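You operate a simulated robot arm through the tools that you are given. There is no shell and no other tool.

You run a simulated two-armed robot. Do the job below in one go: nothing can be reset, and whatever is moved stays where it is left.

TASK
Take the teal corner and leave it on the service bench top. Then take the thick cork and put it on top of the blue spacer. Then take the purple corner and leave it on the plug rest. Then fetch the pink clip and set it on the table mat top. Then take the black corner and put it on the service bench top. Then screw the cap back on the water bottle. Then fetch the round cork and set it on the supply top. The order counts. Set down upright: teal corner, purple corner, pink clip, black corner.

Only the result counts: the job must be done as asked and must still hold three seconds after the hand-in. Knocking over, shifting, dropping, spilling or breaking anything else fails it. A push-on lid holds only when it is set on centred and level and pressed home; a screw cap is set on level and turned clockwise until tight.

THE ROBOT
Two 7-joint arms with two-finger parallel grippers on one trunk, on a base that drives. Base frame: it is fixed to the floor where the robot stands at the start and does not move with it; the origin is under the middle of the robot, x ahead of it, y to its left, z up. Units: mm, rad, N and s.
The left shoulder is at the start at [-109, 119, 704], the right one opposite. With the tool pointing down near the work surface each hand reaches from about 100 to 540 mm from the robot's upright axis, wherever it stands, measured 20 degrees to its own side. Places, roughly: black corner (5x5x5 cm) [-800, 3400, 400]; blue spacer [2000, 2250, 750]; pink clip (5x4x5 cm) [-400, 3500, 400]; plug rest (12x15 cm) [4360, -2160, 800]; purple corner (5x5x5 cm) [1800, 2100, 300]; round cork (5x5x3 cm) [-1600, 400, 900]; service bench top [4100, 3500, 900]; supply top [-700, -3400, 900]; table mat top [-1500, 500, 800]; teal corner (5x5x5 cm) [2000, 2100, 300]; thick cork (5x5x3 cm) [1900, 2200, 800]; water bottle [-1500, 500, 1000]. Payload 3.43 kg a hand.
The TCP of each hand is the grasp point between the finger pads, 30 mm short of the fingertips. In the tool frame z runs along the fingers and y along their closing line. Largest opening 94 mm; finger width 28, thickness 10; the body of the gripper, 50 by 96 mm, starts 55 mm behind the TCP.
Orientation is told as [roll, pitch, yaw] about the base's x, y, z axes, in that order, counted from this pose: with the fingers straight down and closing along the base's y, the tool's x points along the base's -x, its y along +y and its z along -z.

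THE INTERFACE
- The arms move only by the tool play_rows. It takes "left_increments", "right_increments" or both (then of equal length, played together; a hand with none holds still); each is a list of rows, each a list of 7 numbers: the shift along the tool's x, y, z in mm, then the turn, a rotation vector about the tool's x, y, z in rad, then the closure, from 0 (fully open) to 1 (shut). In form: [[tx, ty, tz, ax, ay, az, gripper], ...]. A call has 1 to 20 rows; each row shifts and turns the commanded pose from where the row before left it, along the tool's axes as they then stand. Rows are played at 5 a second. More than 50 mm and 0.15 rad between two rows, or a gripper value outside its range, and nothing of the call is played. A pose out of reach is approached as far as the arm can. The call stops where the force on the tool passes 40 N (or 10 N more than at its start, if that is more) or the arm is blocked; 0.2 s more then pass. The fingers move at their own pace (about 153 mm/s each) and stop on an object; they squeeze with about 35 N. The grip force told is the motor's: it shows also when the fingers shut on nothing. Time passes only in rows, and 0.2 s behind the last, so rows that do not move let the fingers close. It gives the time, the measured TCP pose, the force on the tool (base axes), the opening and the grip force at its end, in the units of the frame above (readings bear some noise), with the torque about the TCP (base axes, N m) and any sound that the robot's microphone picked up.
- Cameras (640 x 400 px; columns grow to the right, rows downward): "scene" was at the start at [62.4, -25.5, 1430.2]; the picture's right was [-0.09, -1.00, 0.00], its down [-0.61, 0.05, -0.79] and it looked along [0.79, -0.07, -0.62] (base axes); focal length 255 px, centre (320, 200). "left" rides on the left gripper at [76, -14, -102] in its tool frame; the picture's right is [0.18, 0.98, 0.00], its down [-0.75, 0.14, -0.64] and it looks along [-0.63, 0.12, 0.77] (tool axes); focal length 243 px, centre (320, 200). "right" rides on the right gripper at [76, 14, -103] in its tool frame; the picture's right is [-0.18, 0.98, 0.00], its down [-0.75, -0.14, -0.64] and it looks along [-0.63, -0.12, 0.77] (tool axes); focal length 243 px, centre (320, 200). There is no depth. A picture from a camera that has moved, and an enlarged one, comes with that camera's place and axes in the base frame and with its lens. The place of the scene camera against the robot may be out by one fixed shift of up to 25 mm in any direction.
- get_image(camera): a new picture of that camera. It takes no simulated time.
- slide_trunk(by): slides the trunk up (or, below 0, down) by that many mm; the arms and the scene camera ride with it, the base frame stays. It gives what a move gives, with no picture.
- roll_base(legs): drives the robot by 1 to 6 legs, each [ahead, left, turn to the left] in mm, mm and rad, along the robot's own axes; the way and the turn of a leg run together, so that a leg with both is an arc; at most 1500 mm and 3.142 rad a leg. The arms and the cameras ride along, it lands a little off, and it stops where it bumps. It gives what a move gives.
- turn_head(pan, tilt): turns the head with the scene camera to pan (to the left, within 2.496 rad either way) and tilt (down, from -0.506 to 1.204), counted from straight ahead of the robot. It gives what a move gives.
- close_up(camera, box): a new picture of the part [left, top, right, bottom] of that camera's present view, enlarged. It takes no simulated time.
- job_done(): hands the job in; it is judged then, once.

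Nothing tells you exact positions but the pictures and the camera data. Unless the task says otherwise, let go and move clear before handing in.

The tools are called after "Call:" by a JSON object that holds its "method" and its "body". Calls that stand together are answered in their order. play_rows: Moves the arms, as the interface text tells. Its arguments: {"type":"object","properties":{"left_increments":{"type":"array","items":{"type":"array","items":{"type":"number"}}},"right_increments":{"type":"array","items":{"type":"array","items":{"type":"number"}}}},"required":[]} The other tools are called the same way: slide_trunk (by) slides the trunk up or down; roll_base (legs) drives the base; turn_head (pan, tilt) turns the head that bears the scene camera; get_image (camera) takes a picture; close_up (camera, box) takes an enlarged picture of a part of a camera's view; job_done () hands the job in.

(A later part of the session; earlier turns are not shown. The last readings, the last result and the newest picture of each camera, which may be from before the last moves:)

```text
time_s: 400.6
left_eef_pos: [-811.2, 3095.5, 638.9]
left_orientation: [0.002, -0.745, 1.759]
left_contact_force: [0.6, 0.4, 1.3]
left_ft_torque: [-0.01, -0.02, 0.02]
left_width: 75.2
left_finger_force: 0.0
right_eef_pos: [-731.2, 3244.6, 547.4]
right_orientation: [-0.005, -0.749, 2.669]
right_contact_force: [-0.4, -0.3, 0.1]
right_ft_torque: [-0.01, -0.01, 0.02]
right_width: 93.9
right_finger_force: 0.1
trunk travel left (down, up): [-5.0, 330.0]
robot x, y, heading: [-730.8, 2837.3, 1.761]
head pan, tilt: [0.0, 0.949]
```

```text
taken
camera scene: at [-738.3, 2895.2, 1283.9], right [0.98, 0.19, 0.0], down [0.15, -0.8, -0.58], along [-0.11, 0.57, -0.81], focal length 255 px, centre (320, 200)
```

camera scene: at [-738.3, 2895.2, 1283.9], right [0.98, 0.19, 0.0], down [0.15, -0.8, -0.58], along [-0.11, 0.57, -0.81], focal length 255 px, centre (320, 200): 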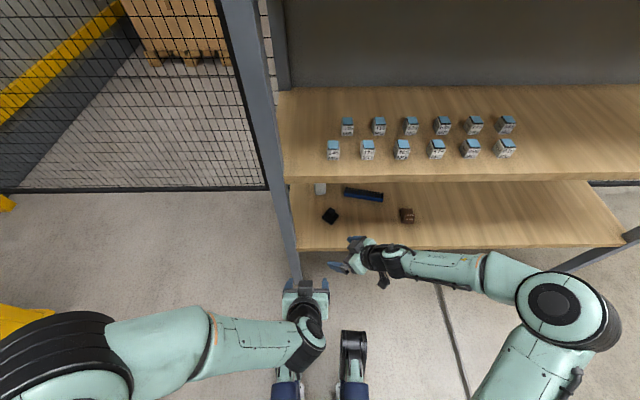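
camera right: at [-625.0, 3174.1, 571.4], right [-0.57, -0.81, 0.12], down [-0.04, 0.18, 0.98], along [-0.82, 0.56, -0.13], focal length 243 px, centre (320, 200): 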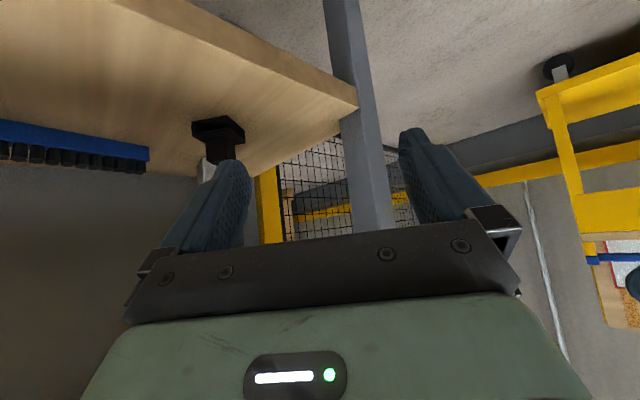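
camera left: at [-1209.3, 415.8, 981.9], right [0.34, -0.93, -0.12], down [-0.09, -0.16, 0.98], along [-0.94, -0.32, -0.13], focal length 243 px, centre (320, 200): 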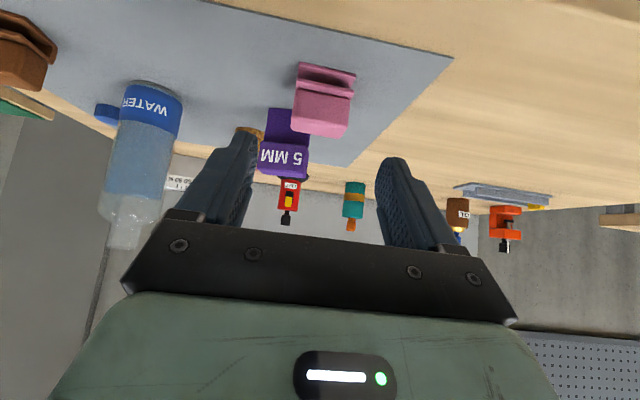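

Call:
{"method": "play_rows", "body": {"right_increments": [[17, 0, 18.3, 0, 0, 0, 0], [17, 0, 18.3, 0, 0, 0, 0], [0, 0, 0, 0, 0, 0, 0]]}}

Call:
{"method": "roll_base", "body": {"legs": [[120, 0, 0]]}}

Call:
{"method": "get_image", "body": {"camera": "right"}}

Call:
{"method": "get_image", "body": {"camera": "scene"}}

```text
time_s: 401.4
left_eef_pos: [-812.9, 3096.2, 638.9]
left_orientation: [-0.001, -0.744, 1.76]
left_contact_force: [0.3, -0.3, -0.3]
left_ft_torque: [0.0, -0.01, -0.01]
left_width: 75.2
left_finger_force: 0.1
right_eef_pos: [-729.5, 3245.4, 497.0]
right_orientation: [-0.005, -0.748, 2.668]
right_contact_force: [-0.1, 0.1, 0.9]
right_ft_torque: [-0.02, 0.0, -0.02]
right_width: 94.2
right_finger_force: 0.0
trunk travel left (down, up): [-5.0, 330.0]
robot x, y, heading: [-731.8, 2834.5, 1.763]
head pan, tilt: [0.0, 0.949]
```

```text
time_s: 402.6
left_eef_pos: [-834.7, 3211.5, 638.1]
left_orientation: [0.002, -0.745, 1.76]
left_contact_force: [-0.5, 0.3, -0.8]
left_ft_torque: [0.02, 0.0, -0.01]
left_width: 75.1
left_finger_force: 0.0
right_eef_pos: [-751.6, 3360.5, 496.7]
right_orientation: [-0.005, -0.749, 2.667]
right_contact_force: [0.8, -0.5, -0.6]
right_ft_torque: [0.02, -0.03, 0.01]
right_width: 94.0
right_finger_force: 0.0
trunk travel left (down, up): [-5.0, 330.0]
robot x, y, heading: [-756.0, 2955.8, 1.758]
head pan, tilt: [0.0, 0.949]
```

```text
taken
camera right: at [-645.8, 3289.3, 520.6], right [-0.57, -0.81, 0.12], down [-0.04, 0.18, 0.98], along [-0.82, 0.56, -0.13], focal length 243 px, centre (320, 200)
```

right: 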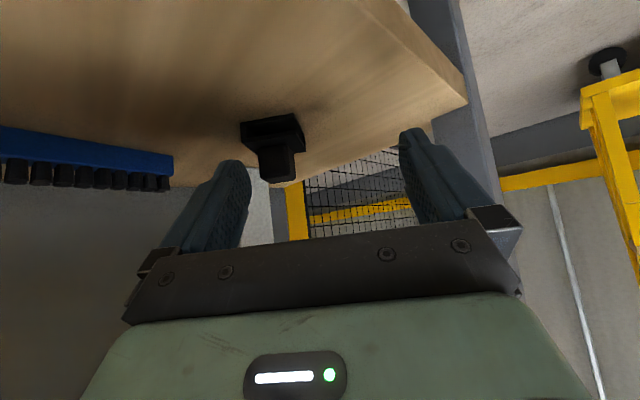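

```text
taken
camera scene: at [-760.5, 3010.9, 1283.8], right [0.98, 0.19, 0.0], down [0.15, -0.8, -0.58], along [-0.11, 0.57, -0.81], focal length 255 px, centre (320, 200)
```

scene: 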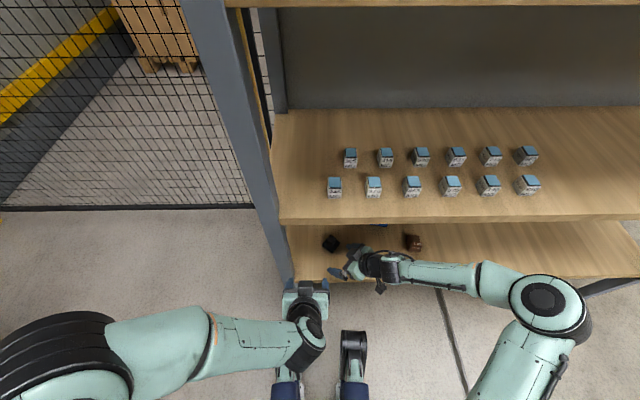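

Call:
{"method": "close_up", "body": {"camera": "right", "box": [210, 90, 350, 200]}}

```text
3.64 times, centred on (280, 145) of right
camera zoom: at [-645.8, 3289.3, 520.6], right [-0.57, -0.81, 0.12], down [-0.04, 0.18, 0.98], along [-0.82, 0.56, -0.13], focal length 882 px, centre (466, 400)
```

zoom: 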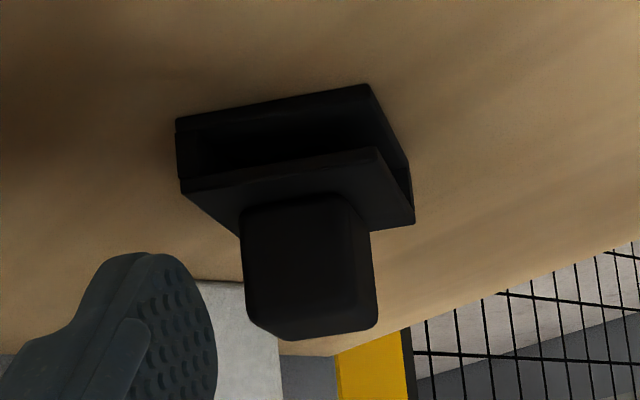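

Call:
{"method": "play_rows", "body": {"right_increments": [[0, -47, 0, 0, 0, 0, 0.2], [16.3, 0, 17.6, 0, 0, 0, 0.2], [-29.3, 0, 27.2, 0, 0, 0, 0.2], [0, 0, 0, 0, 0, 0, 0.2]]}}

Call:
{"method": "get_image", "body": {"camera": "right"}}

Call:
{"method": "close_up", "body": {"camera": "right", "box": [230, 70, 400, 200]}}

```text
time_s: 403.6
left_eef_pos: [-834.0, 3211.8, 638.5]
left_orientation: [0.003, -0.745, 1.76]
left_contact_force: [-0.4, 0.1, -0.1]
left_ft_torque: [-0.01, 0.01, -0.01]
left_width: 75.4
left_finger_force: 0.0
right_eef_pos: [-767.3, 3422.3, 474.6]
right_orientation: [-0.005, -0.748, 2.667]
right_contact_force: [-0.1, 0.6, -0.1]
right_ft_torque: [-0.05, -0.05, 0.0]
right_width: 75.2
right_finger_force: 0.0
trunk travel left (down, up): [-5.0, 330.0]
robot x, y, heading: [-753.2, 2952.1, 1.762]
head pan, tilt: [0.0, 0.949]
```

```text
taken
camera right: at [-660.8, 3351.1, 498.1], right [-0.57, -0.81, 0.12], down [-0.04, 0.17, 0.98], along [-0.82, 0.56, -0.13], focal length 243 px, centre (320, 200)
```

right: 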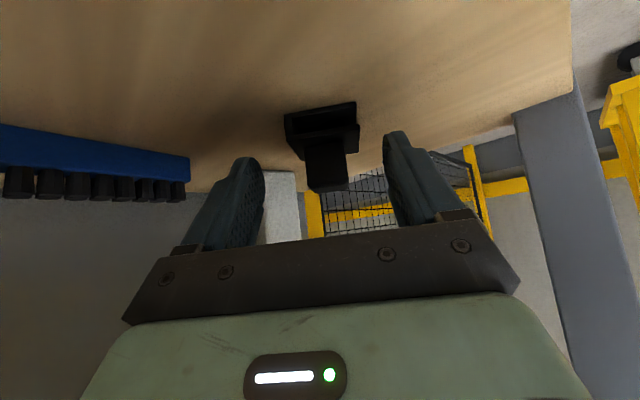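

```text
3.08 times, centred on (315, 135) of right
camera zoom: at [-660.8, 3351.1, 498.1], right [-0.57, -0.81, 0.12], down [-0.04, 0.17, 0.98], along [-0.82, 0.56, -0.13], focal length 746 px, centre (335, 400)
```

zoom: 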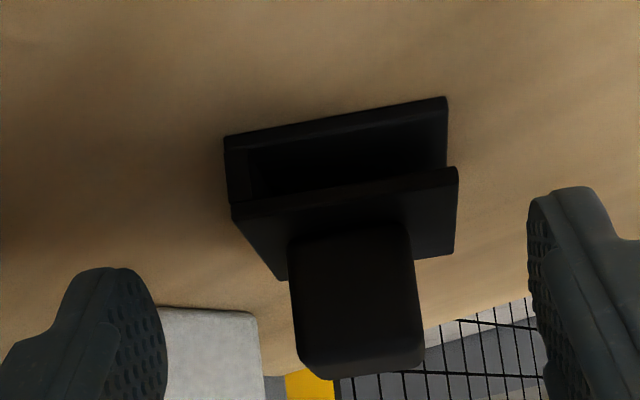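

Call:
{"method": "play_rows", "body": {"right_increments": [[-14.3, 3, 13.3, 0, 0, 0, 0.2], [-14.3, 0, 13.3, 0, 0, 0, 0.2], [0, 0, 0, 0, 0, 0, 0.2]]}}

Call:
{"method": "close_up", "body": {"camera": "right", "box": [210, 70, 430, 230]}}

```text
time_s: 404.4
left_eef_pos: [-835.1, 3212.4, 638.6]
left_orientation: [0.002, -0.747, 1.759]
left_contact_force: [0.0, -0.1, 0.9]
left_ft_torque: [-0.02, 0.04, -0.04]
left_width: 75.2
left_finger_force: 0.0
right_eef_pos: [-804.0, 3437.7, 472.5]
right_orientation: [-0.003, -0.75, 2.668]
right_contact_force: [-0.3, 0.8, -0.3]
right_ft_torque: [0.03, 0.02, 0.01]
right_width: 75.2
right_finger_force: 0.1
trunk travel left (down, up): [-5.0, 330.0]
robot x, y, heading: [-751.7, 2951.1, 1.765]
head pan, tilt: [0.0, 0.949]
```

```text
2.50 times, centred on (320, 150) of right
camera zoom: at [-697.1, 3365.4, 496.7], right [-0.57, -0.81, 0.12], down [-0.04, 0.18, 0.98], along [-0.82, 0.56, -0.13], focal length 606 px, centre (320, 325)
```

zoom: 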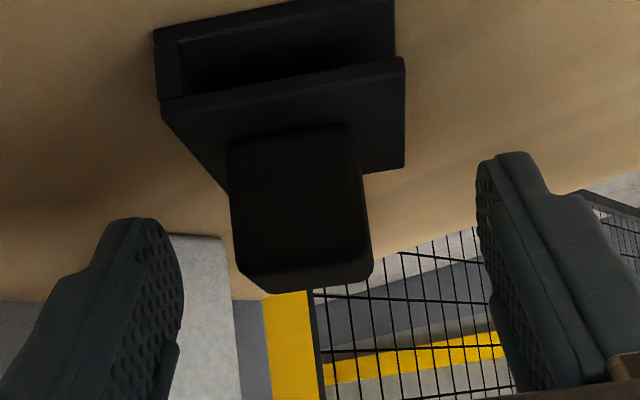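

Call:
{"method": "play_rows", "body": {"right_increments": [[0, 0, 0, 0, 0, 0, 1], [0, 0, 0, 0, 0, 0, 1], [0, 0, 0, 0, 0, 0, 1], [0, 0, 0, 0, 0, 0, 1]]}}

Call:
{"method": "get_image", "body": {"camera": "right"}}

```text
time_s: 405.4
left_eef_pos: [-834.9, 3212.2, 637.7]
left_orientation: [0.003, -0.746, 1.759]
left_contact_force: [-0.2, 0.7, 0.1]
left_ft_torque: [-0.01, 0.01, 0.0]
left_width: 75.2
left_finger_force: 0.2
right_eef_pos: [-803.0, 3436.4, 473.8]
right_orientation: [-0.004, -0.75, 2.666]
right_contact_force: [-0.4, -0.2, 0.4]
right_ft_torque: [0.04, 0.06, 0.0]
right_width: 30.7
right_finger_force: 34.9
trunk travel left (down, up): [-5.0, 330.0]
robot x, y, heading: [-750.4, 2953.4, 1.76]
head pan, tilt: [0.0, 0.949]
```

```text
taken
camera right: at [-697.1, 3365.4, 496.8], right [-0.57, -0.81, 0.12], down [-0.04, 0.18, 0.98], along [-0.82, 0.56, -0.13], focal length 243 px, centre (320, 200)
```

right: 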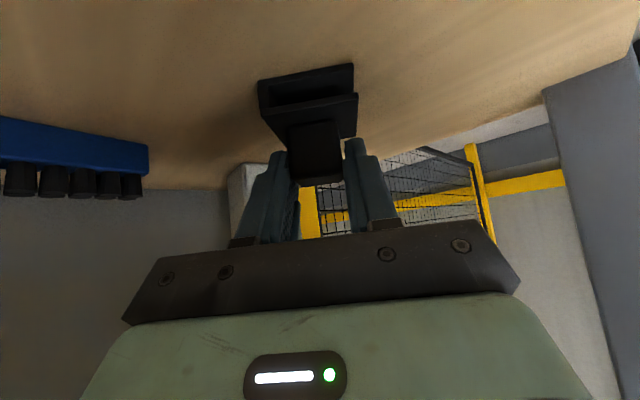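

Call:
{"method": "play_rows", "body": {"right_increments": [[-8.5, 0, -9.2, 0, 0, 0, 1], [-8.5, 0, -9.2, 0, 0, 0, 1], [0, 0, 0, 0, 0, 0, 1]]}}

Call:
{"method": "close_up", "body": {"camera": "right", "box": [210, 50, 430, 210]}}

```text
time_s: 406.2
left_eef_pos: [-834.5, 3212.0, 638.4]
left_orientation: [0.0, -0.745, 1.76]
left_contact_force: [-0.7, 0.9, 0.5]
left_ft_torque: [0.04, 0.0, -0.01]
left_width: 75.0
left_finger_force: 0.1
right_eef_pos: [-802.9, 3436.9, 497.5]
right_orientation: [-0.005, -0.749, 2.667]
right_contact_force: [-0.4, 0.1, -0.2]
right_ft_torque: [-0.05, -0.02, -0.04]
right_width: 30.7
right_finger_force: 34.9
trunk travel left (down, up): [-5.0, 330.0]
robot x, y, heading: [-750.1, 2953.4, 1.764]
head pan, tilt: [0.0, 0.949]
```

```text
2.50 times, centred on (320, 130) of right
camera zoom: at [-696.5, 3365.6, 521.8], right [-0.57, -0.81, 0.12], down [-0.04, 0.18, 0.98], along [-0.82, 0.56, -0.13], focal length 606 px, centre (320, 375)
```

zoom: 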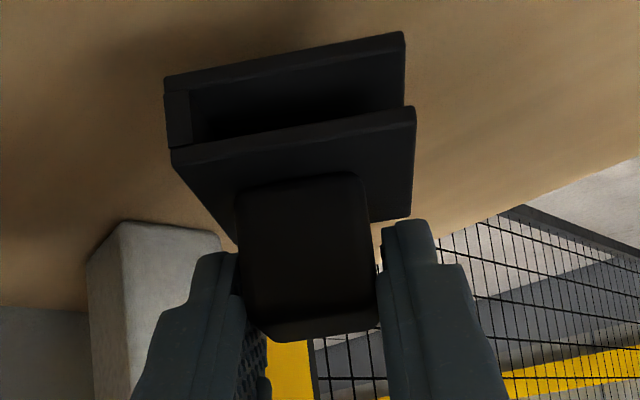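

Held firmly (30.7 mm). Backing the robot straight out of the shelf.

Call:
{"method": "roll_base", "body": {"legs": [[-350, 0, 0]]}}

Call:
{"method": "slide_trunk", "body": {"by": 325}}

Call:
{"method": "turn_head", "body": {"pan": 0.0, "tilt": 0.95}}

Call:
{"method": "get_image", "body": {"camera": "scene"}}

Call:
{"method": "get_image", "body": {"camera": "right"}}

```text
time_s: 408.4
left_eef_pos: [-770.0, 2878.3, 639.3]
left_orientation: [0.002, -0.745, 1.754]
left_contact_force: [-0.2, -0.2, -0.5]
left_ft_torque: [0.03, 0.0, 0.03]
left_width: 75.2
left_finger_force: 0.0
right_eef_pos: [-736.1, 3100.8, 497.7]
right_orientation: [-0.007, -0.749, 2.663]
right_contact_force: [1.4, 0.3, -0.6]
right_ft_torque: [0.02, 0.02, 0.0]
right_width: 31.0
right_finger_force: 35.0
trunk travel left (down, up): [-5.0, 330.0]
robot x, y, heading: [-692.2, 2617.6, 1.76]
head pan, tilt: [0.0, 0.949]
```

```text
time_s: 411.6
left_eef_pos: [-778.1, 2921.2, 995.4]
left_orientation: [0.002, -0.824, 1.753]
left_contact_force: [-0.8, 0.6, -0.1]
left_ft_torque: [0.01, 0.04, 0.0]
left_width: 75.2
left_finger_force: 0.0
right_eef_pos: [-737.1, 3100.7, 823.5]
right_orientation: [-0.005, -0.748, 2.665]
right_contact_force: [0.6, -0.4, 0.1]
right_ft_torque: [0.02, -0.01, -0.01]
right_width: 30.9
right_finger_force: 35.2
trunk travel left (down, up): [-330.0, 5.0]
robot x, y, heading: [-687.3, 2619.5, 1.757]
head pan, tilt: [0.0, 0.949]
```

```text
time_s: 412.2
left_eef_pos: [-778.1, 2921.7, 993.4]
left_orientation: [0.003, -0.823, 1.755]
left_contact_force: [0.8, 0.7, 0.0]
left_ft_torque: [-0.01, 0.0, 0.0]
left_width: 75.2
left_finger_force: 0.1
right_eef_pos: [-737.0, 3101.1, 823.1]
right_orientation: [-0.004, -0.749, 2.666]
right_contact_force: [0.4, -1.1, 0.2]
right_ft_torque: [-0.02, 0.03, 0.0]
right_width: 31.0
right_finger_force: 34.9
trunk travel left (down, up): [-330.0, 5.0]
robot x, y, heading: [-686.9, 2618.0, 1.763]
head pan, tilt: [0.0, 0.949]
```

```text
taken
camera scene: at [-686.7, 2626.7, 1616.7], right [0.98, 0.19, 0.0], down [0.15, -0.8, -0.58], along [-0.11, 0.57, -0.81], focal length 255 px, centre (320, 200)
```

scene: 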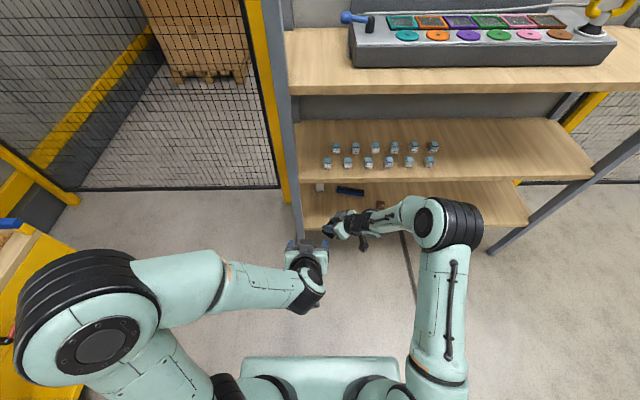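

```text
taken
camera right: at [-631.1, 3030.6, 846.8], right [-0.57, -0.81, 0.12], down [-0.04, 0.18, 0.98], along [-0.82, 0.56, -0.13], focal length 243 px, centre (320, 200)
```

right: 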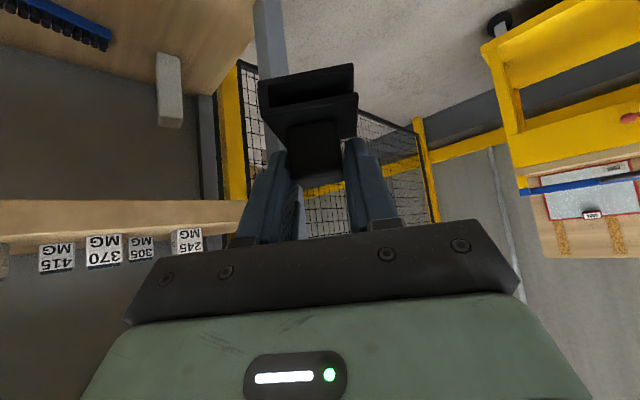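

Black corner is out and the trunk is up. I'll turn the right hand straight ahead and raise it, then drive to the service bench's right-front area (next to the teal corner).

Call:
{"method": "play_rows", "body": {"right_increments": [[0, 0, 0, 0.0879, 0, 0.0945, 1], [0, 0, 0, 0.0879, 0, 0.0945, 1], [0, 0, 0, 0.0879, 0, 0.0945, 1], [0, 0, 0, 0.0879, 0, 0.0945, 1], [0, 0, 0, 0.0879, 0, 0.0945, 1], [0, 0, 0, 0.0879, 0, 0.0945, 1], [0, 0, 0, 0.0879, 0, 0.0945, 1], [-27.2, 0, -29.3, 0, 0, 0, 1], [-27.2, 0, -29.3, 0, 0, 0, 1], [-27.2, 0, -29.3, 0, 0, 0, 1], [-27.2, 0, -29.3, 0, 0, 0, 1], [0, 0, 0, 0, 0, 0, 1]]}}

Call:
{"method": "get_image", "body": {"camera": "right"}}

```text
time_s: 414.8
left_eef_pos: [-778.5, 2922.5, 994.8]
left_orientation: [0.002, -0.822, 1.755]
left_contact_force: [-1.0, -0.4, 0.2]
left_ft_torque: [-0.01, 0.03, 0.02]
left_width: 75.3
left_finger_force: 0.1
right_eef_pos: [-736.0, 3102.4, 982.5]
right_orientation: [-0.002, -0.752, 1.759]
right_contact_force: [-0.2, -0.3, -1.2]
right_ft_torque: [-0.01, 0.0, 0.0]
right_width: 30.8
right_finger_force: 34.8
trunk travel left (down, up): [-330.0, 5.0]
robot x, y, heading: [-689.1, 2619.5, 1.758]
head pan, tilt: [0.0, 0.949]
```

```text
taken
camera right: at [-725.7, 2974.8, 1005.4], right [-0.99, -0.05, 0.12], down [0.12, 0.14, 0.98], along [-0.07, 0.99, -0.13], focal length 243 px, centre (320, 200)
```

right: 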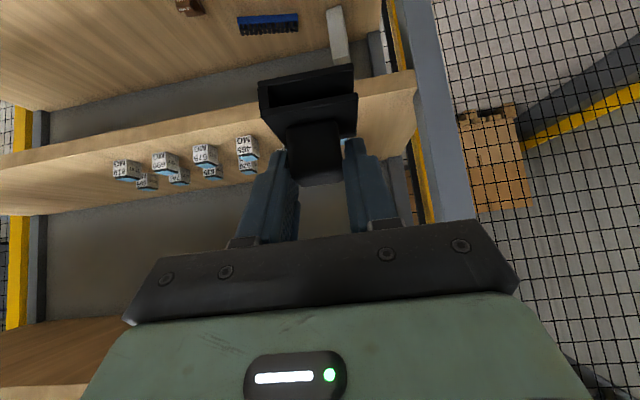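

Call:
{"method": "play_rows", "body": {"right_increments": [[29.3, 0, -27.2, 0, 0, 0, 1], [29.3, 0, -27.2, 0, 0, 0, 1], [0, 0, 0, 0, 0, 0, 1]]}}

Call:
{"method": "roll_base", "body": {"legs": [[-800, 0, 0], [0, 0, -1.56], [300, -1000, 0], [1456, -245, 0], [1456, -245, 0]]}}

Call:
{"method": "turn_head", "body": {"pan": 0.5, "tilt": 0.45}}

Call:
{"method": "get_image", "body": {"camera": "scene"}}

```text
time_s: 415.2
left_eef_pos: [-772.8, 2915.1, 992.5]
left_orientation: [0.008, -0.811, 1.732]
left_contact_force: [-1.7, -6.4, 3.0]
left_ft_torque: [0.12, -0.19, -0.33]
left_width: 73.3
left_finger_force: 0.0
right_eef_pos: [-727.2, 3087.1, 987.5]
right_orientation: [-0.007, -0.781, 1.753]
right_contact_force: [2.2, 7.5, -3.3]
right_ft_torque: [0.38, 0.03, 0.29]
right_width: 30.8
right_finger_force: 35.5
trunk travel left (down, up): [-330.0, 5.0]
robot x, y, heading: [-685.7, 2615.8, 1.76]
head pan, tilt: [0.0, 0.949]
stopped in row 1 (left hand): the force on the tool passed its limit at 76 N (the readings are from after the stop); the commanded pose is now the measured one
```

```text
time_s: 445.9
left_eef_pos: [3210.3, 1133.7, 992.5]
left_orientation: [0.007, -0.813, 0.176]
left_contact_force: [-25.3, -2.5, 2.1]
left_ft_torque: [-0.1, -0.33, -1.3]
left_width: 73.7
left_finger_force: 0.2
right_eef_pos: [3383.9, 1090.2, 987.1]
right_orientation: [-0.007, -0.779, 0.196]
right_contact_force: [24.7, 2.2, -3.1]
right_ft_torque: [-0.05, 0.03, -0.12]
right_width: 30.8
right_finger_force: 35.0
trunk travel left (down, up): [-330.0, 5.0]
robot x, y, heading: [2909.6, 1043.7, 0.198]
head pan, tilt: [0.0, 0.949]
```

```text
time_s: 446.9
left_eef_pos: [3210.5, 1133.4, 991.7]
left_orientation: [0.006, -0.812, 0.173]
left_contact_force: [-8.2, 1.2, 3.5]
left_ft_torque: [-0.11, -0.12, -0.34]
left_width: 74.0
left_finger_force: 0.2
right_eef_pos: [3383.9, 1090.7, 986.5]
right_orientation: [-0.007, -0.781, 0.196]
right_contact_force: [6.4, -0.9, -3.5]
right_ft_torque: [0.06, -0.3, 0.18]
right_width: 30.8
right_finger_force: 34.8
trunk travel left (down, up): [-330.0, 5.0]
robot x, y, heading: [2913.2, 1045.6, 0.199]
head pan, tilt: [0.499, 0.45]
```

```text
taken
camera scene: at [2946.5, 1076.1, 1658.6], right [0.65, -0.76, 0.0], down [-0.33, -0.28, -0.9], along [0.69, 0.58, -0.44], focal length 255 px, centre (320, 200)
```

scene: 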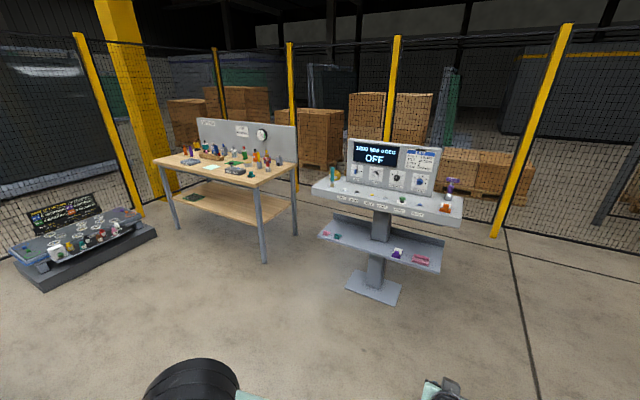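

The two hands brushed each other when I retracted; I must separate them. Moving the left hand outwards and checking the held corner.

Call:
{"method": "play_rows", "body": {"left_increments": [[0, 20, 0, 0, 0, 0, 0.2], [0, 30, 0, 0, 0, 0, 0.2], [0, 30, 0, 0, 0, 0, 0.2], [0, 30, 0, 0, 0, 0, 0.2], [0, 0, 0, 0, 0, 0, 0.2]]}}

Call:
{"method": "get_image", "body": {"camera": "right"}}

Call:
{"method": "turn_head", "body": {"pan": 0.0, "tilt": 0.95}}

Call:
{"method": "get_image", "body": {"camera": "scene"}}

```text
time_s: 447.3
left_eef_pos: [3212.8, 1144.7, 994.0]
left_orientation: [0.005, -0.798, 0.152]
left_contact_force: [-1.5, 0.5, -0.4]
left_ft_torque: [-0.02, 0.0, -0.06]
left_width: 74.4
left_finger_force: 0.0
left hand out of reach, approached as far as the arm can: row 1, 2
right_eef_pos: [3386.6, 1095.2, 991.7]
right_orientation: [0.009, -0.796, 0.179]
right_contact_force: [1.8, -0.8, -0.6]
right_ft_torque: [0.02, 0.01, 0.08]
right_width: 30.8
right_finger_force: 34.9
trunk travel left (down, up): [-330.0, 5.0]
robot x, y, heading: [2913.8, 1045.4, 0.203]
head pan, tilt: [0.499, 0.45]
stopped in row 2 (left hand): the force on the tool passed its limit at 48 N (the readings are from after the stop); the commanded pose is now the measured one
```

```text
taken
camera right: at [3260.4, 1084.3, 1009.3], right [-0.06, 0.99, 0.14], down [0.1, -0.13, 0.99], along [0.99, 0.07, -0.09], focal length 243 px, centre (320, 200)
```

right: 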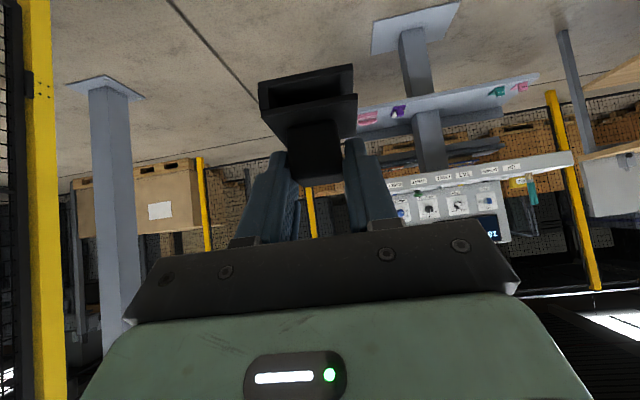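

```text
time_s: 448.3
left_eef_pos: [3213.9, 1144.9, 992.7]
left_orientation: [0.008, -0.799, 0.148]
left_contact_force: [-3.1, -0.2, -1.0]
left_ft_torque: [0.03, 0.01, -0.12]
left_width: 74.7
left_finger_force: 0.0
right_eef_pos: [3385.5, 1093.2, 992.2]
right_orientation: [0.012, -0.796, 0.178]
right_contact_force: [1.7, -0.4, 1.1]
right_ft_torque: [-0.05, 0.15, 0.07]
right_width: 31.0
right_finger_force: 35.1
trunk travel left (down, up): [-330.0, 5.0]
robot x, y, heading: [2912.6, 1042.6, 0.203]
head pan, tilt: [0.0, 0.949]
```

```text
taken
camera scene: at [2947.5, 1031.6, 1616.7], right [0.2, -0.98, 0.0], down [-0.8, -0.16, -0.58], along [0.57, 0.12, -0.81], focal length 255 px, centre (320, 200)
```

scene: 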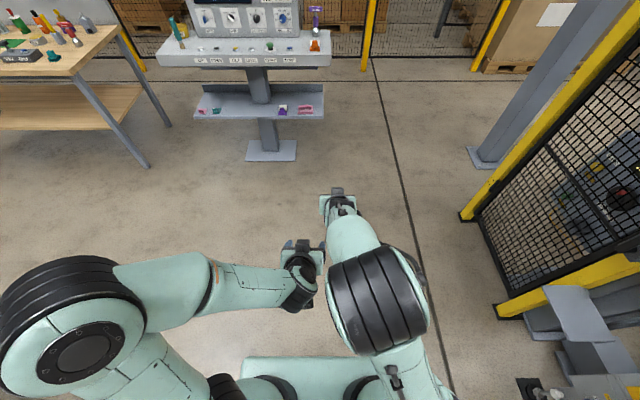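

Call:
{"method": "play_rows", "body": {"right_increments": [[-14, -20, 14.3, 0, 0, 0, 1], [-14, -20, 14.3, 0, 0, 0, 1], [-14, -20, 14.3, 0, 0, 0, 1], [0, 0, 0, 0, 0, 0, 1]]}}

Call:
{"method": "get_image", "body": {"camera": "scene"}}

```text
time_s: 449.3
left_eef_pos: [3213.7, 1145.4, 993.2]
left_orientation: [0.005, -0.801, 0.15]
left_contact_force: [0.2, 0.5, -1.1]
left_ft_torque: [-0.02, 0.01, 0.0]
left_width: 75.4
left_finger_force: 0.1
right_eef_pos: [3455.0, 1046.3, 989.4]
right_orientation: [0.01, -0.796, 0.181]
right_contact_force: [0.2, -0.3, 0.0]
right_ft_torque: [0.0, -0.03, -0.01]
right_width: 31.0
right_finger_force: 34.8
trunk travel left (down, up): [-330.0, 5.0]
robot x, y, heading: [2916.5, 1040.7, 0.2]
head pan, tilt: [0.0, 0.949]
```

```text
taken
camera scene: at [2947.1, 1031.9, 1616.7], right [0.2, -0.98, 0.0], down [-0.8, -0.16, -0.58], along [0.57, 0.12, -0.81], focal length 255 px, centre (320, 200)
```

scene: 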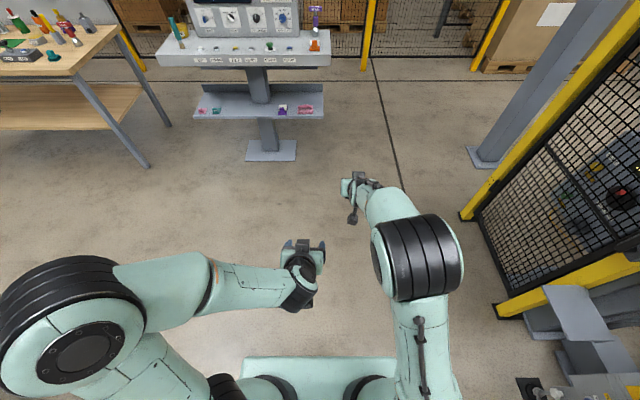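

Call:
{"method": "play_rows", "body": {"left_increments": [[0, 30, 0, 0, 0, 0, 0.2], [0, 30, 0, 0, 0, 0, 0.2], [0, 30, 0, 0, 0, 0, 0.2], [0, 0, 0, 0, 0, 0, 0.2]]}}

Call:
{"method": "play_rows", "body": {"right_increments": [[14, 0, -14.3, 0, 0, 0, 1], [14, 0, -14.3, 0, 0, 0, 1], [14, 0, -14.3, 0, 0, 0, 1], [0, 0, 0, 0.005, 0.046, -0.02, 1], [0, 0, 0, 0, 0, 0, 1]]}}

Call:
{"method": "get_image", "body": {"camera": "scene"}}

Call:
{"method": "close_up", "body": {"camera": "right", "box": [210, 50, 430, 210]}}

```text
time_s: 450.3
left_eef_pos: [3227.3, 1230.6, 1005.1]
left_orientation: [0.008, -0.797, 0.15]
left_contact_force: [0.7, 0.4, 0.2]
left_ft_torque: [0.01, 0.01, 0.01]
left_width: 75.3
left_finger_force: 0.2
left hand out of reach, approached as far as the arm can: row 1, 2, 3
right_eef_pos: [3457.2, 1046.0, 990.4]
right_orientation: [0.011, -0.795, 0.18]
right_contact_force: [0.4, 0.4, 0.4]
right_ft_torque: [0.03, 0.03, -0.01]
right_width: 31.2
right_finger_force: 35.3
trunk travel left (down, up): [-330.0, 5.0]
robot x, y, heading: [2910.2, 1042.8, 0.199]
head pan, tilt: [0.0, 0.949]
```

```text
time_s: 451.5
left_eef_pos: [3226.9, 1228.9, 1007.0]
left_orientation: [0.007, -0.798, 0.148]
left_contact_force: [-0.7, -0.2, -0.2]
left_ft_torque: [0.01, -0.02, 0.0]
left_width: 75.3
left_finger_force: 0.0
right_eef_pos: [3397.8, 1035.2, 990.9]
right_orientation: [-0.013, -0.746, 0.206]
right_contact_force: [0.0, 0.3, 0.3]
right_ft_torque: [-0.01, 0.0, 0.0]
right_width: 30.8
right_finger_force: 34.4
trunk travel left (down, up): [-330.0, 5.0]
robot x, y, heading: [2914.4, 1047.7, 0.198]
head pan, tilt: [0.0, 0.949]
```

```text
taken
camera scene: at [2947.4, 1031.4, 1616.7], right [0.2, -0.98, 0.0], down [-0.8, -0.16, -0.58], along [0.57, 0.12, -0.81], focal length 255 px, centre (320, 200)
```

scene: 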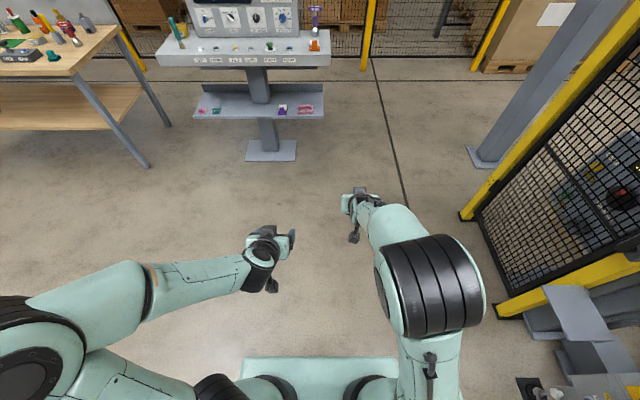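

```text
2.50 times, centred on (320, 130) of right
camera zoom: at [3272.5, 1024.7, 1014.1], right [-0.06, 0.99, 0.11], down [0.14, -0.11, 0.98], along [0.99, 0.08, -0.13], focal length 606 px, centre (320, 375)
```

zoom: 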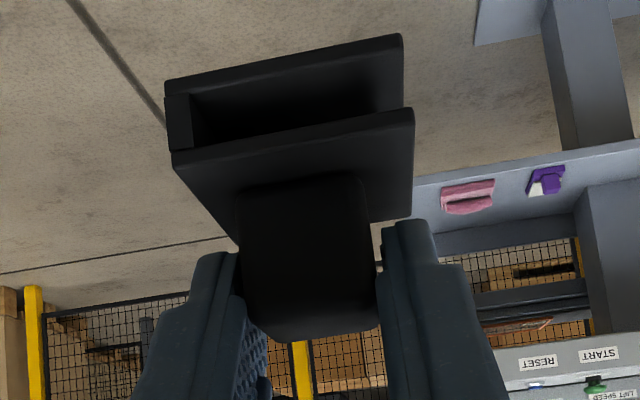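

Hands are apart and the black corner is still held as before. Driving to the service bench.

Call:
{"method": "roll_base", "body": {"legs": [[620, 0, 0], [0, 1500, 0], [0, 93, 0]]}}

Call:
{"method": "turn_head", "body": {"pan": 0.0, "tilt": 0.75}}

Call:
{"method": "get_image", "body": {"camera": "scene"}}

```text
time_s: 468.9
left_eef_pos: [3502.1, 2909.6, 1005.5]
left_orientation: [0.007, -0.799, 0.166]
left_contact_force: [-0.5, -0.1, 0.4]
left_ft_torque: [0.01, 0.0, -0.01]
left_width: 75.2
left_finger_force: 0.0
right_eef_pos: [3675.0, 2718.2, 990.4]
right_orientation: [-0.015, -0.75, 0.225]
right_contact_force: [0.3, 0.3, -0.5]
right_ft_torque: [0.0, 0.01, -0.02]
right_width: 31.1
right_finger_force: 35.2
trunk travel left (down, up): [-330.0, 5.0]
robot x, y, heading: [3187.3, 2724.0, 0.217]
head pan, tilt: [0.0, 0.949]
```

```text
time_s: 469.6
left_eef_pos: [3502.2, 2908.9, 1005.9]
left_orientation: [0.007, -0.798, 0.166]
left_contact_force: [1.2, 0.0, -0.2]
left_ft_torque: [0.03, 0.01, 0.01]
left_width: 75.1
left_finger_force: 0.1
right_eef_pos: [3674.9, 2719.1, 990.5]
right_orientation: [-0.017, -0.749, 0.224]
right_contact_force: [-0.1, -0.8, 0.2]
right_ft_torque: [0.01, -0.01, -0.02]
right_width: 31.2
right_finger_force: 34.7
trunk travel left (down, up): [-330.0, 5.0]
robot x, y, heading: [3189.3, 2716.1, 0.213]
head pan, tilt: [0.0, 0.75]
```

```text
taken
camera scene: at [3234.2, 2708.6, 1632.2], right [0.22, -0.98, 0.0], down [-0.67, -0.15, -0.73], along [0.71, 0.16, -0.68], focal length 255 px, centre (320, 200)
```

scene: 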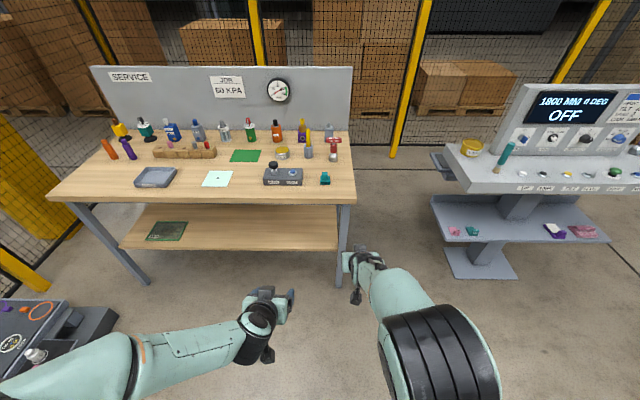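

Call:
{"method": "roll_base", "body": {"legs": [[0, 0, -0.015], [420, 5, 0]]}}

Call:
{"method": "get_image", "body": {"camera": "right"}}

Call:
{"method": "get_image", "body": {"camera": "scene"}}

```text
time_s: 472.5
left_eef_pos: [3911.8, 2992.4, 1006.3]
left_orientation: [0.008, -0.797, 0.146]
left_contact_force: [0.4, 0.5, 0.4]
left_ft_torque: [-0.01, 0.03, -0.02]
left_width: 75.2
left_finger_force: 0.1
right_eef_pos: [4081.1, 2797.9, 990.2]
right_orientation: [-0.015, -0.748, 0.203]
right_contact_force: [0.0, 0.6, -0.6]
right_ft_torque: [0.03, -0.02, 0.02]
right_width: 31.2
right_finger_force: 34.9
trunk travel left (down, up): [-330.0, 5.0]
robot x, y, heading: [3598.0, 2809.0, 0.201]
head pan, tilt: [0.0, 0.75]
```

```text
taken
camera right: at [3956.0, 2787.5, 1013.8], right [-0.06, 0.99, 0.12], down [0.14, -0.11, 0.98], along [0.99, 0.07, -0.13], focal length 243 px, centre (320, 200)
```

right: 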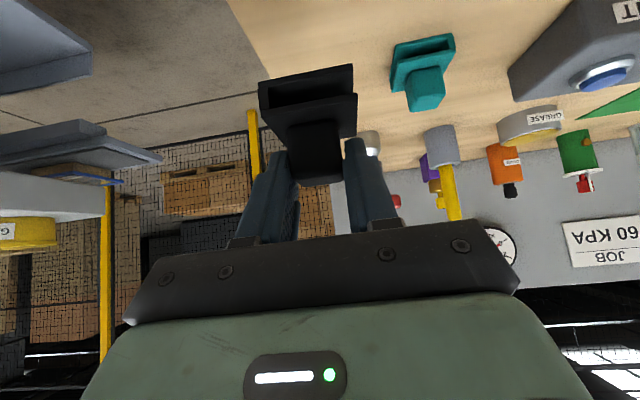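

```text
taken
camera scene: at [3641.1, 2796.9, 1632.1], right [0.2, -0.98, 0.0], down [-0.67, -0.14, -0.73], along [0.72, 0.15, -0.68], focal length 255 px, centre (320, 200)
```

scene: 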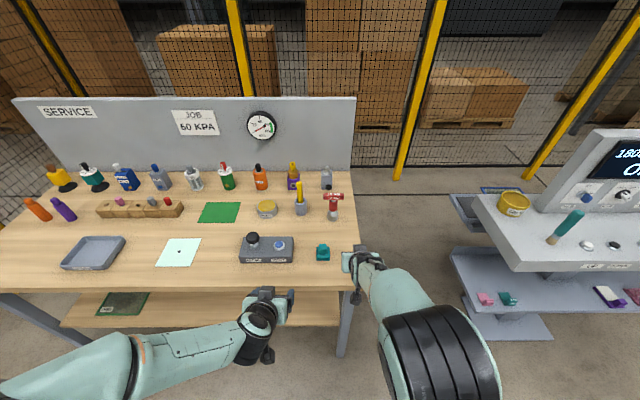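

Call:
{"method": "roll_base", "body": {"legs": [[75, 8, 0]]}}

Call:
{"method": "play_rows", "body": {"right_increments": [[0, 0, 0, -0.011, 0, 0, 1], [20.4, 0, 22, 0, 0, 0, 1], [0, 0, 0, 0, 0, 0, 1]]}}

Call:
{"method": "get_image", "body": {"camera": "right"}}

Call:
{"method": "get_image", "body": {"camera": "scene"}}

```text
time_s: 473.6
left_eef_pos: [3981.7, 3013.9, 1004.8]
left_orientation: [0.009, -0.797, 0.145]
left_contact_force: [-0.8, 0.9, 0.6]
left_ft_torque: [0.0, 0.0, 0.02]
left_width: 75.1
left_finger_force: 0.0
right_eef_pos: [4151.7, 2819.5, 990.2]
right_orientation: [-0.014, -0.749, 0.204]
right_contact_force: [0.9, 0.7, -1.3]
right_ft_torque: [0.01, -0.01, 0.04]
right_width: 31.1
right_finger_force: 35.0
trunk travel left (down, up): [-330.0, 5.0]
robot x, y, heading: [3670.0, 2831.5, 0.199]
head pan, tilt: [0.0, 0.75]
```

```text
time_s: 474.4
left_eef_pos: [3983.3, 3014.8, 1006.2]
left_orientation: [0.006, -0.798, 0.146]
left_contact_force: [-0.6, 0.1, -0.8]
left_ft_torque: [0.01, 0.0, -0.02]
left_width: 75.5
left_finger_force: 0.1
right_eef_pos: [4151.7, 2821.6, 961.4]
right_orientation: [-0.003, -0.749, 0.203]
right_contact_force: [0.1, 0.1, 0.2]
right_ft_torque: [0.01, -0.02, -0.02]
right_width: 30.9
right_finger_force: 34.9
trunk travel left (down, up): [-330.0, 5.0]
robot x, y, heading: [3668.5, 2824.9, 0.205]
head pan, tilt: [0.0, 0.75]
```

```text
taken
camera right: at [4026.5, 2809.3, 984.1], right [-0.07, 0.99, 0.12], down [0.14, -0.11, 0.98], along [0.99, 0.08, -0.13], focal length 243 px, centre (320, 200)
```

right: 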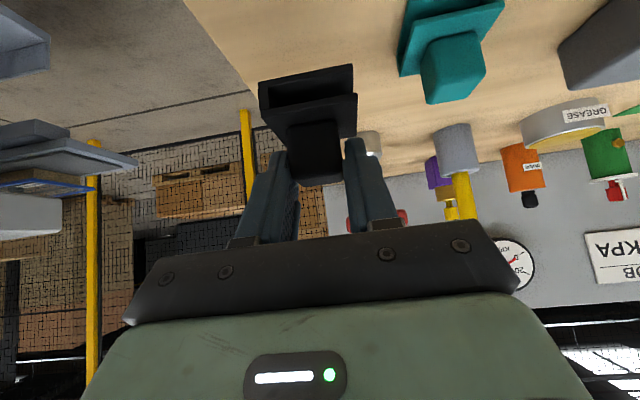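

```text
taken
camera scene: at [3711.8, 2819.3, 1632.2], right [0.2, -0.98, 0.0], down [-0.67, -0.14, -0.73], along [0.72, 0.15, -0.68], focal length 255 px, centre (320, 200)
```

scene: 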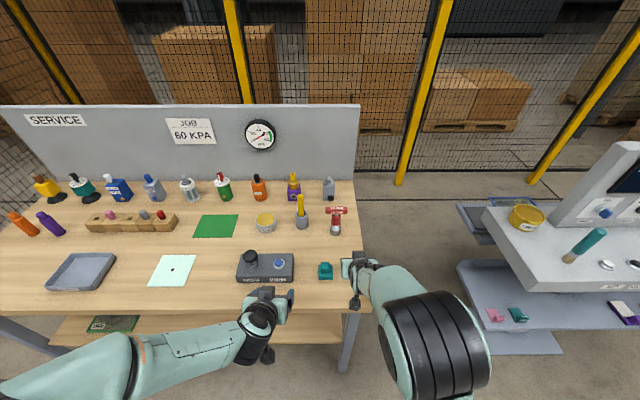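

Call:
{"method": "play_rows", "body": {"right_increments": [[12.3, 0, 13.2, 0, 0, 0, 1], [12.3, 0, 13.2, 0, 0, 0, 1], [0, 0, 0, 0, 0, 0, 1]]}}

Call:
{"method": "close_up", "body": {"camera": "right", "box": [210, 30, 430, 190]}}

```text
time_s: 475.1
left_eef_pos: [3983.3, 3014.3, 1006.5]
left_orientation: [0.006, -0.798, 0.146]
left_contact_force: [-0.3, -1.2, -0.2]
left_ft_torque: [-0.01, 0.03, -0.01]
left_width: 75.1
left_finger_force: 0.1
right_eef_pos: [4150.8, 2819.9, 923.4]
right_orientation: [-0.003, -0.748, 0.203]
right_contact_force: [-0.6, 0.4, 0.2]
right_ft_torque: [0.01, 0.02, 0.0]
right_width: 30.9
right_finger_force: 34.9
trunk travel left (down, up): [-330.0, 5.0]
robot x, y, heading: [3666.1, 2827.2, 0.203]
head pan, tilt: [0.0, 0.75]
```

```text
2.50 times, centred on (320, 110) of right
camera zoom: at [4026.5, 2809.2, 947.7], right [-0.07, 0.99, 0.12], down [0.14, -0.11, 0.98], along [0.99, 0.08, -0.13], focal length 606 px, centre (320, 425)
```

zoom: 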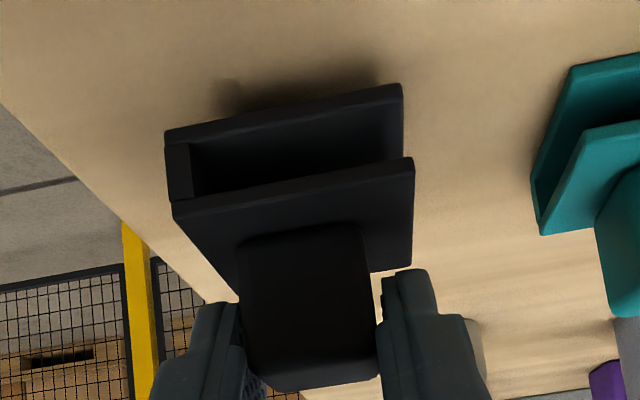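

Call:
{"method": "play_rows", "body": {"right_increments": [[2.0, 0, 2.2, 0, 0, 0, 1], [2.0, 0, 2.2, 0, 0, 0, 1]]}}

Call:
{"method": "play_rows", "body": {"right_increments": [[1.4, 0, 1.5, 0, 0, 0, 1]]}}

Call:
{"method": "play_rows", "body": {"right_increments": [[1.4, 0, 1.5, 0, 0, 0, 1]]}}

Call:
{"method": "close_up", "body": {"camera": "right", "box": [210, 30, 430, 190]}}

```text
time_s: 475.8
left_eef_pos: [3983.5, 3013.8, 1006.7]
left_orientation: [0.006, -0.799, 0.146]
left_contact_force: [-0.3, 0.0, 1.1]
left_ft_torque: [0.03, -0.02, 0.01]
left_width: 75.2
left_finger_force: 0.0
right_eef_pos: [4151.5, 2821.1, 919.6]
right_orientation: [-0.004, -0.748, 0.203]
right_contact_force: [0.3, -0.6, -1.0]
right_ft_torque: [0.02, 0.0, 0.02]
right_width: 30.9
right_finger_force: 35.4
trunk travel left (down, up): [-330.0, 5.0]
robot x, y, heading: [3665.9, 2833.3, 0.199]
head pan, tilt: [0.0, 0.75]
```

```text
time_s: 476.1
left_eef_pos: [3984.8, 3012.7, 1006.4]
left_orientation: [0.007, -0.798, 0.145]
left_contact_force: [-0.1, -0.2, -0.3]
left_ft_torque: [-0.03, -0.02, -0.01]
left_width: 75.4
left_finger_force: 0.0
right_eef_pos: [4152.7, 2820.0, 916.1]
right_orientation: [-0.004, -0.748, 0.204]
right_contact_force: [-0.6, 0.7, -1.4]
right_ft_torque: [0.03, -0.02, 0.03]
right_width: 30.9
right_finger_force: 34.6
trunk travel left (down, up): [-330.0, 5.0]
robot x, y, heading: [3670.0, 2828.1, 0.201]
head pan, tilt: [0.0, 0.75]
```

```text
time_s: 476.6
left_eef_pos: [3982.7, 3014.7, 1006.4]
left_orientation: [0.009, -0.797, 0.147]
left_contact_force: [-0.4, -0.1, -0.4]
left_ft_torque: [-0.01, 0.01, 0.0]
left_width: 75.3
left_finger_force: 0.0
right_eef_pos: [4152.2, 2819.6, 915.6]
right_orientation: [-0.003, -0.748, 0.205]
right_contact_force: [-0.5, -0.5, -0.4]
right_ft_torque: [0.0, -0.04, -0.03]
right_width: 31.0
right_finger_force: 35.3
trunk travel left (down, up): [-330.0, 5.0]
robot x, y, heading: [3667.5, 2827.1, 0.202]
head pan, tilt: [0.0, 0.75]
```

```text
2.50 times, centred on (320, 110) of right
camera zoom: at [4027.3, 2808.3, 938.1], right [-0.06, 0.99, 0.12], down [0.14, -0.11, 0.98], along [0.99, 0.08, -0.13], focal length 606 px, centre (320, 425)
```

zoom: 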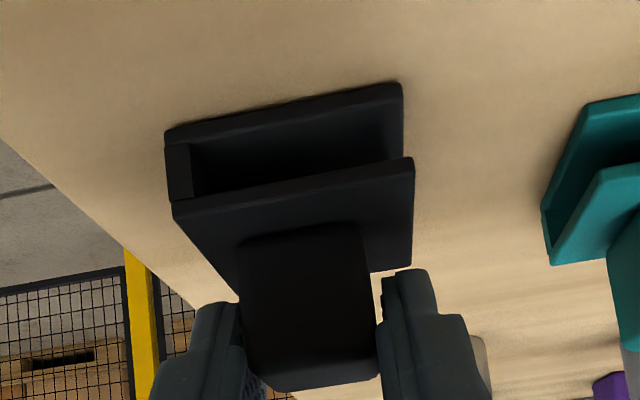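

Nearly touching; two more small steps.

Call:
{"method": "play_rows", "body": {"right_increments": [[0.8, 0, 0.9, 0, 0, 0, 1]]}}

Call:
{"method": "play_rows", "body": {"right_increments": [[0.8, 0, 0.9, 0, 0, 0, 1]]}}

Call:
{"method": "play_rows", "body": {"right_increments": [[0.8, 0, 0.9, 0, 0, 0, 1]]}}

```text
time_s: 476.9
left_eef_pos: [3983.1, 3013.5, 1006.0]
left_orientation: [0.006, -0.797, 0.145]
left_contact_force: [0.5, -0.6, 0.2]
left_ft_torque: [-0.02, 0.04, -0.01]
left_width: 75.2
left_finger_force: 0.1
right_eef_pos: [4154.4, 2820.5, 913.2]
right_orientation: [-0.005, -0.75, 0.204]
right_contact_force: [-0.6, -0.3, 0.8]
right_ft_torque: [0.01, -0.02, 0.01]
right_width: 30.7
right_finger_force: 34.6
trunk travel left (down, up): [-330.0, 5.0]
robot x, y, heading: [3666.2, 2830.4, 0.199]
head pan, tilt: [0.0, 0.75]
```

```text
time_s: 477.4
left_eef_pos: [3983.5, 3014.1, 1006.3]
left_orientation: [0.007, -0.798, 0.145]
left_contact_force: [0.2, -0.7, 0.5]
left_ft_torque: [0.02, 0.01, 0.0]
left_width: 75.2
left_finger_force: 0.2
right_eef_pos: [4152.4, 2819.9, 911.9]
right_orientation: [-0.003, -0.753, 0.202]
right_contact_force: [-0.7, -1.2, 5.5]
right_ft_torque: [0.07, -0.09, -0.01]
right_width: 31.0
right_finger_force: 34.4
trunk travel left (down, up): [-330.0, 5.0]
robot x, y, heading: [3669.3, 2832.6, 0.203]
head pan, tilt: [0.0, 0.75]
```

```text
time_s: 477.8
left_eef_pos: [3982.5, 3013.5, 1006.1]
left_orientation: [0.008, -0.799, 0.145]
left_contact_force: [-0.6, 1.2, 0.2]
left_ft_torque: [-0.03, -0.02, 0.01]
left_width: 75.3
left_finger_force: 0.1
right_eef_pos: [4152.2, 2820.4, 912.2]
right_orientation: [-0.001, -0.755, 0.203]
right_contact_force: [-2.0, -2.5, 15.6]
right_ft_torque: [-0.07, 0.02, 0.0]
right_width: 30.8
right_finger_force: 34.5
trunk travel left (down, up): [-330.0, 5.0]
robot x, y, heading: [3665.9, 2829.6, 0.201]
head pan, tilt: [0.0, 0.75]
```

Call:
{"method": "play_rows", "body": {"right_increments": [[-0.9, 0, -1.0, 0, 0, 0, 1], [0, 0, 0, 0, 0, 0, 0.45], [0, 0, 0, 0, 0, 0, 0.45], [0, 0, 0, 0, 0, 0, 0.45], [0, 0, -30, 0, 0, 0, 0.45], [0, 0, -40, 0, 0, 0, 0.45], [0, 0, -40, 0, 0, 0, 0.45], [0, 0, 0, 0, 0, 0, 0.45]]}}

Call:
{"method": "get_image", "body": {"camera": "right"}}

Call:
{"method": "get_image", "body": {"camera": "scene"}}

```text
time_s: 479.6
left_eef_pos: [3985.0, 3014.3, 1005.7]
left_orientation: [0.007, -0.796, 0.144]
left_contact_force: [0.4, 0.2, 0.6]
left_ft_torque: [-0.01, 0.0, -0.01]
left_width: 75.2
left_finger_force: 0.0
right_eef_pos: [4079.7, 2804.0, 992.8]
right_orientation: [-0.001, -0.746, 0.2]
right_contact_force: [1.2, 0.8, -0.3]
right_ft_torque: [-0.01, 0.0, 0.04]
right_width: 51.6
right_finger_force: 0.0
trunk travel left (down, up): [-330.0, 5.0]
robot x, y, heading: [3667.7, 2829.2, 0.201]
head pan, tilt: [0.0, 0.75]
```

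```text
taken
camera right: at [3954.5, 2792.5, 1016.5], right [-0.06, 0.99, 0.12], down [0.14, -0.11, 0.98], along [0.99, 0.08, -0.13], focal length 243 px, centre (320, 200)
```

right: 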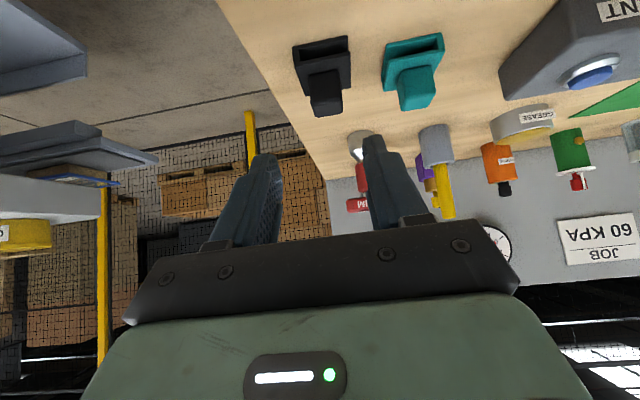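

```text
taken
camera scene: at [3712.9, 2819.5, 1632.2], right [0.2, -0.98, 0.0], down [-0.67, -0.14, -0.73], along [0.72, 0.15, -0.68], focal length 255 px, centre (320, 200)
```

scene: 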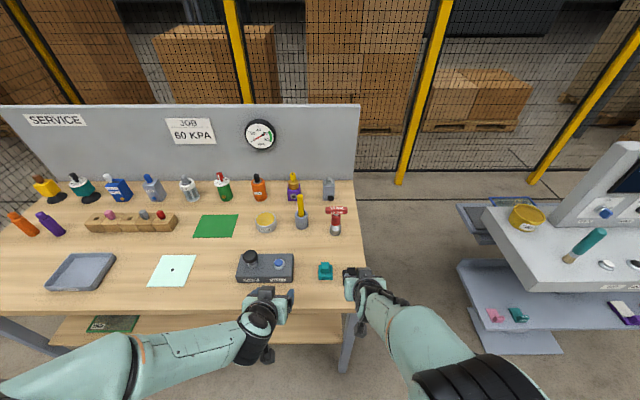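

Both corners stand on the service bench. Next: the bottle cap at the fitting bench; driving back there.

Call:
{"method": "roll_base", "body": {"legs": [[-420, 0, 0], [0, -1480, 0], [0, 0, -3.13]]}}

Call:
{"method": "roll_base", "body": {"legs": [[1416, -63, 0], [1416, -63, 0], [1416, -63, 0]]}}

Call:
{"method": "turn_head", "body": {"pan": 0.0, "tilt": 0.6}}

Call:
{"method": "get_image", "body": {"camera": "scene"}}

```text
time_s: 502.2
left_eef_pos: [3263.6, 1101.5, 1006.1]
left_orientation: [0.007, -0.797, -2.973]
left_contact_force: [0.9, 0.3, -1.0]
left_ft_torque: [-0.03, -0.02, -0.01]
left_width: 75.1
left_finger_force: 0.2
right_eef_pos: [3164.0, 1309.6, 993.1]
right_orientation: [-0.002, -0.748, -2.916]
right_contact_force: [-0.1, 0.3, 0.3]
right_ft_torque: [-0.01, -0.02, 0.02]
right_width: 51.8
right_finger_force: 0.0
trunk travel left (down, up): [-330.0, 5.0]
robot x, y, heading: [3578.3, 1292.4, -2.921]
head pan, tilt: [0.0, 0.75]
```

```text
time_s: 522.7
left_eef_pos: [-936.6, 374.2, 1005.8]
left_orientation: [0.007, -0.798, -2.987]
left_contact_force: [0.9, 0.2, 0.4]
left_ft_torque: [-0.04, 0.03, -0.02]
left_width: 75.5
left_finger_force: 0.0
right_eef_pos: [-1035.1, 583.4, 993.5]
right_orientation: [-0.003, -0.751, -2.928]
right_contact_force: [0.7, -0.3, -0.3]
right_ft_torque: [0.01, -0.01, 0.02]
right_width: 51.4
right_finger_force: 0.1
trunk travel left (down, up): [-330.0, 5.0]
robot x, y, heading: [-626.1, 560.2, -2.931]
head pan, tilt: [0.0, 0.75]
```

```text
time_s: 523.4
left_eef_pos: [-937.1, 374.4, 1005.5]
left_orientation: [0.006, -0.796, -2.988]
left_contact_force: [0.5, 0.2, 0.1]
left_ft_torque: [-0.04, 0.0, 0.04]
left_width: 75.3
left_finger_force: 0.1
right_eef_pos: [-1035.6, 584.0, 992.7]
right_orientation: [-0.004, -0.749, -2.93]
right_contact_force: [0.2, 0.9, -0.3]
right_ft_torque: [0.03, -0.02, 0.0]
right_width: 51.6
right_finger_force: 0.2
trunk travel left (down, up): [-330.0, 5.0]
robot x, y, heading: [-628.0, 561.5, -2.934]
head pan, tilt: [0.0, 0.6]
```

```text
taken
camera scene: at [-659.7, 534.0, 1645.1], right [-0.21, 0.98, 0.0], down [0.55, 0.12, -0.82], along [-0.81, -0.17, -0.57], focal length 255 px, centre (320, 200)
```

scene: 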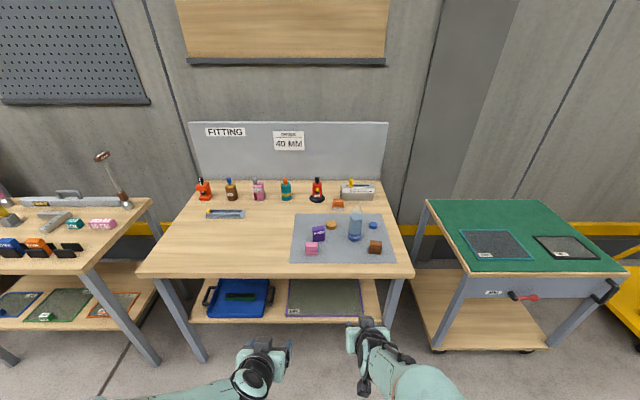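

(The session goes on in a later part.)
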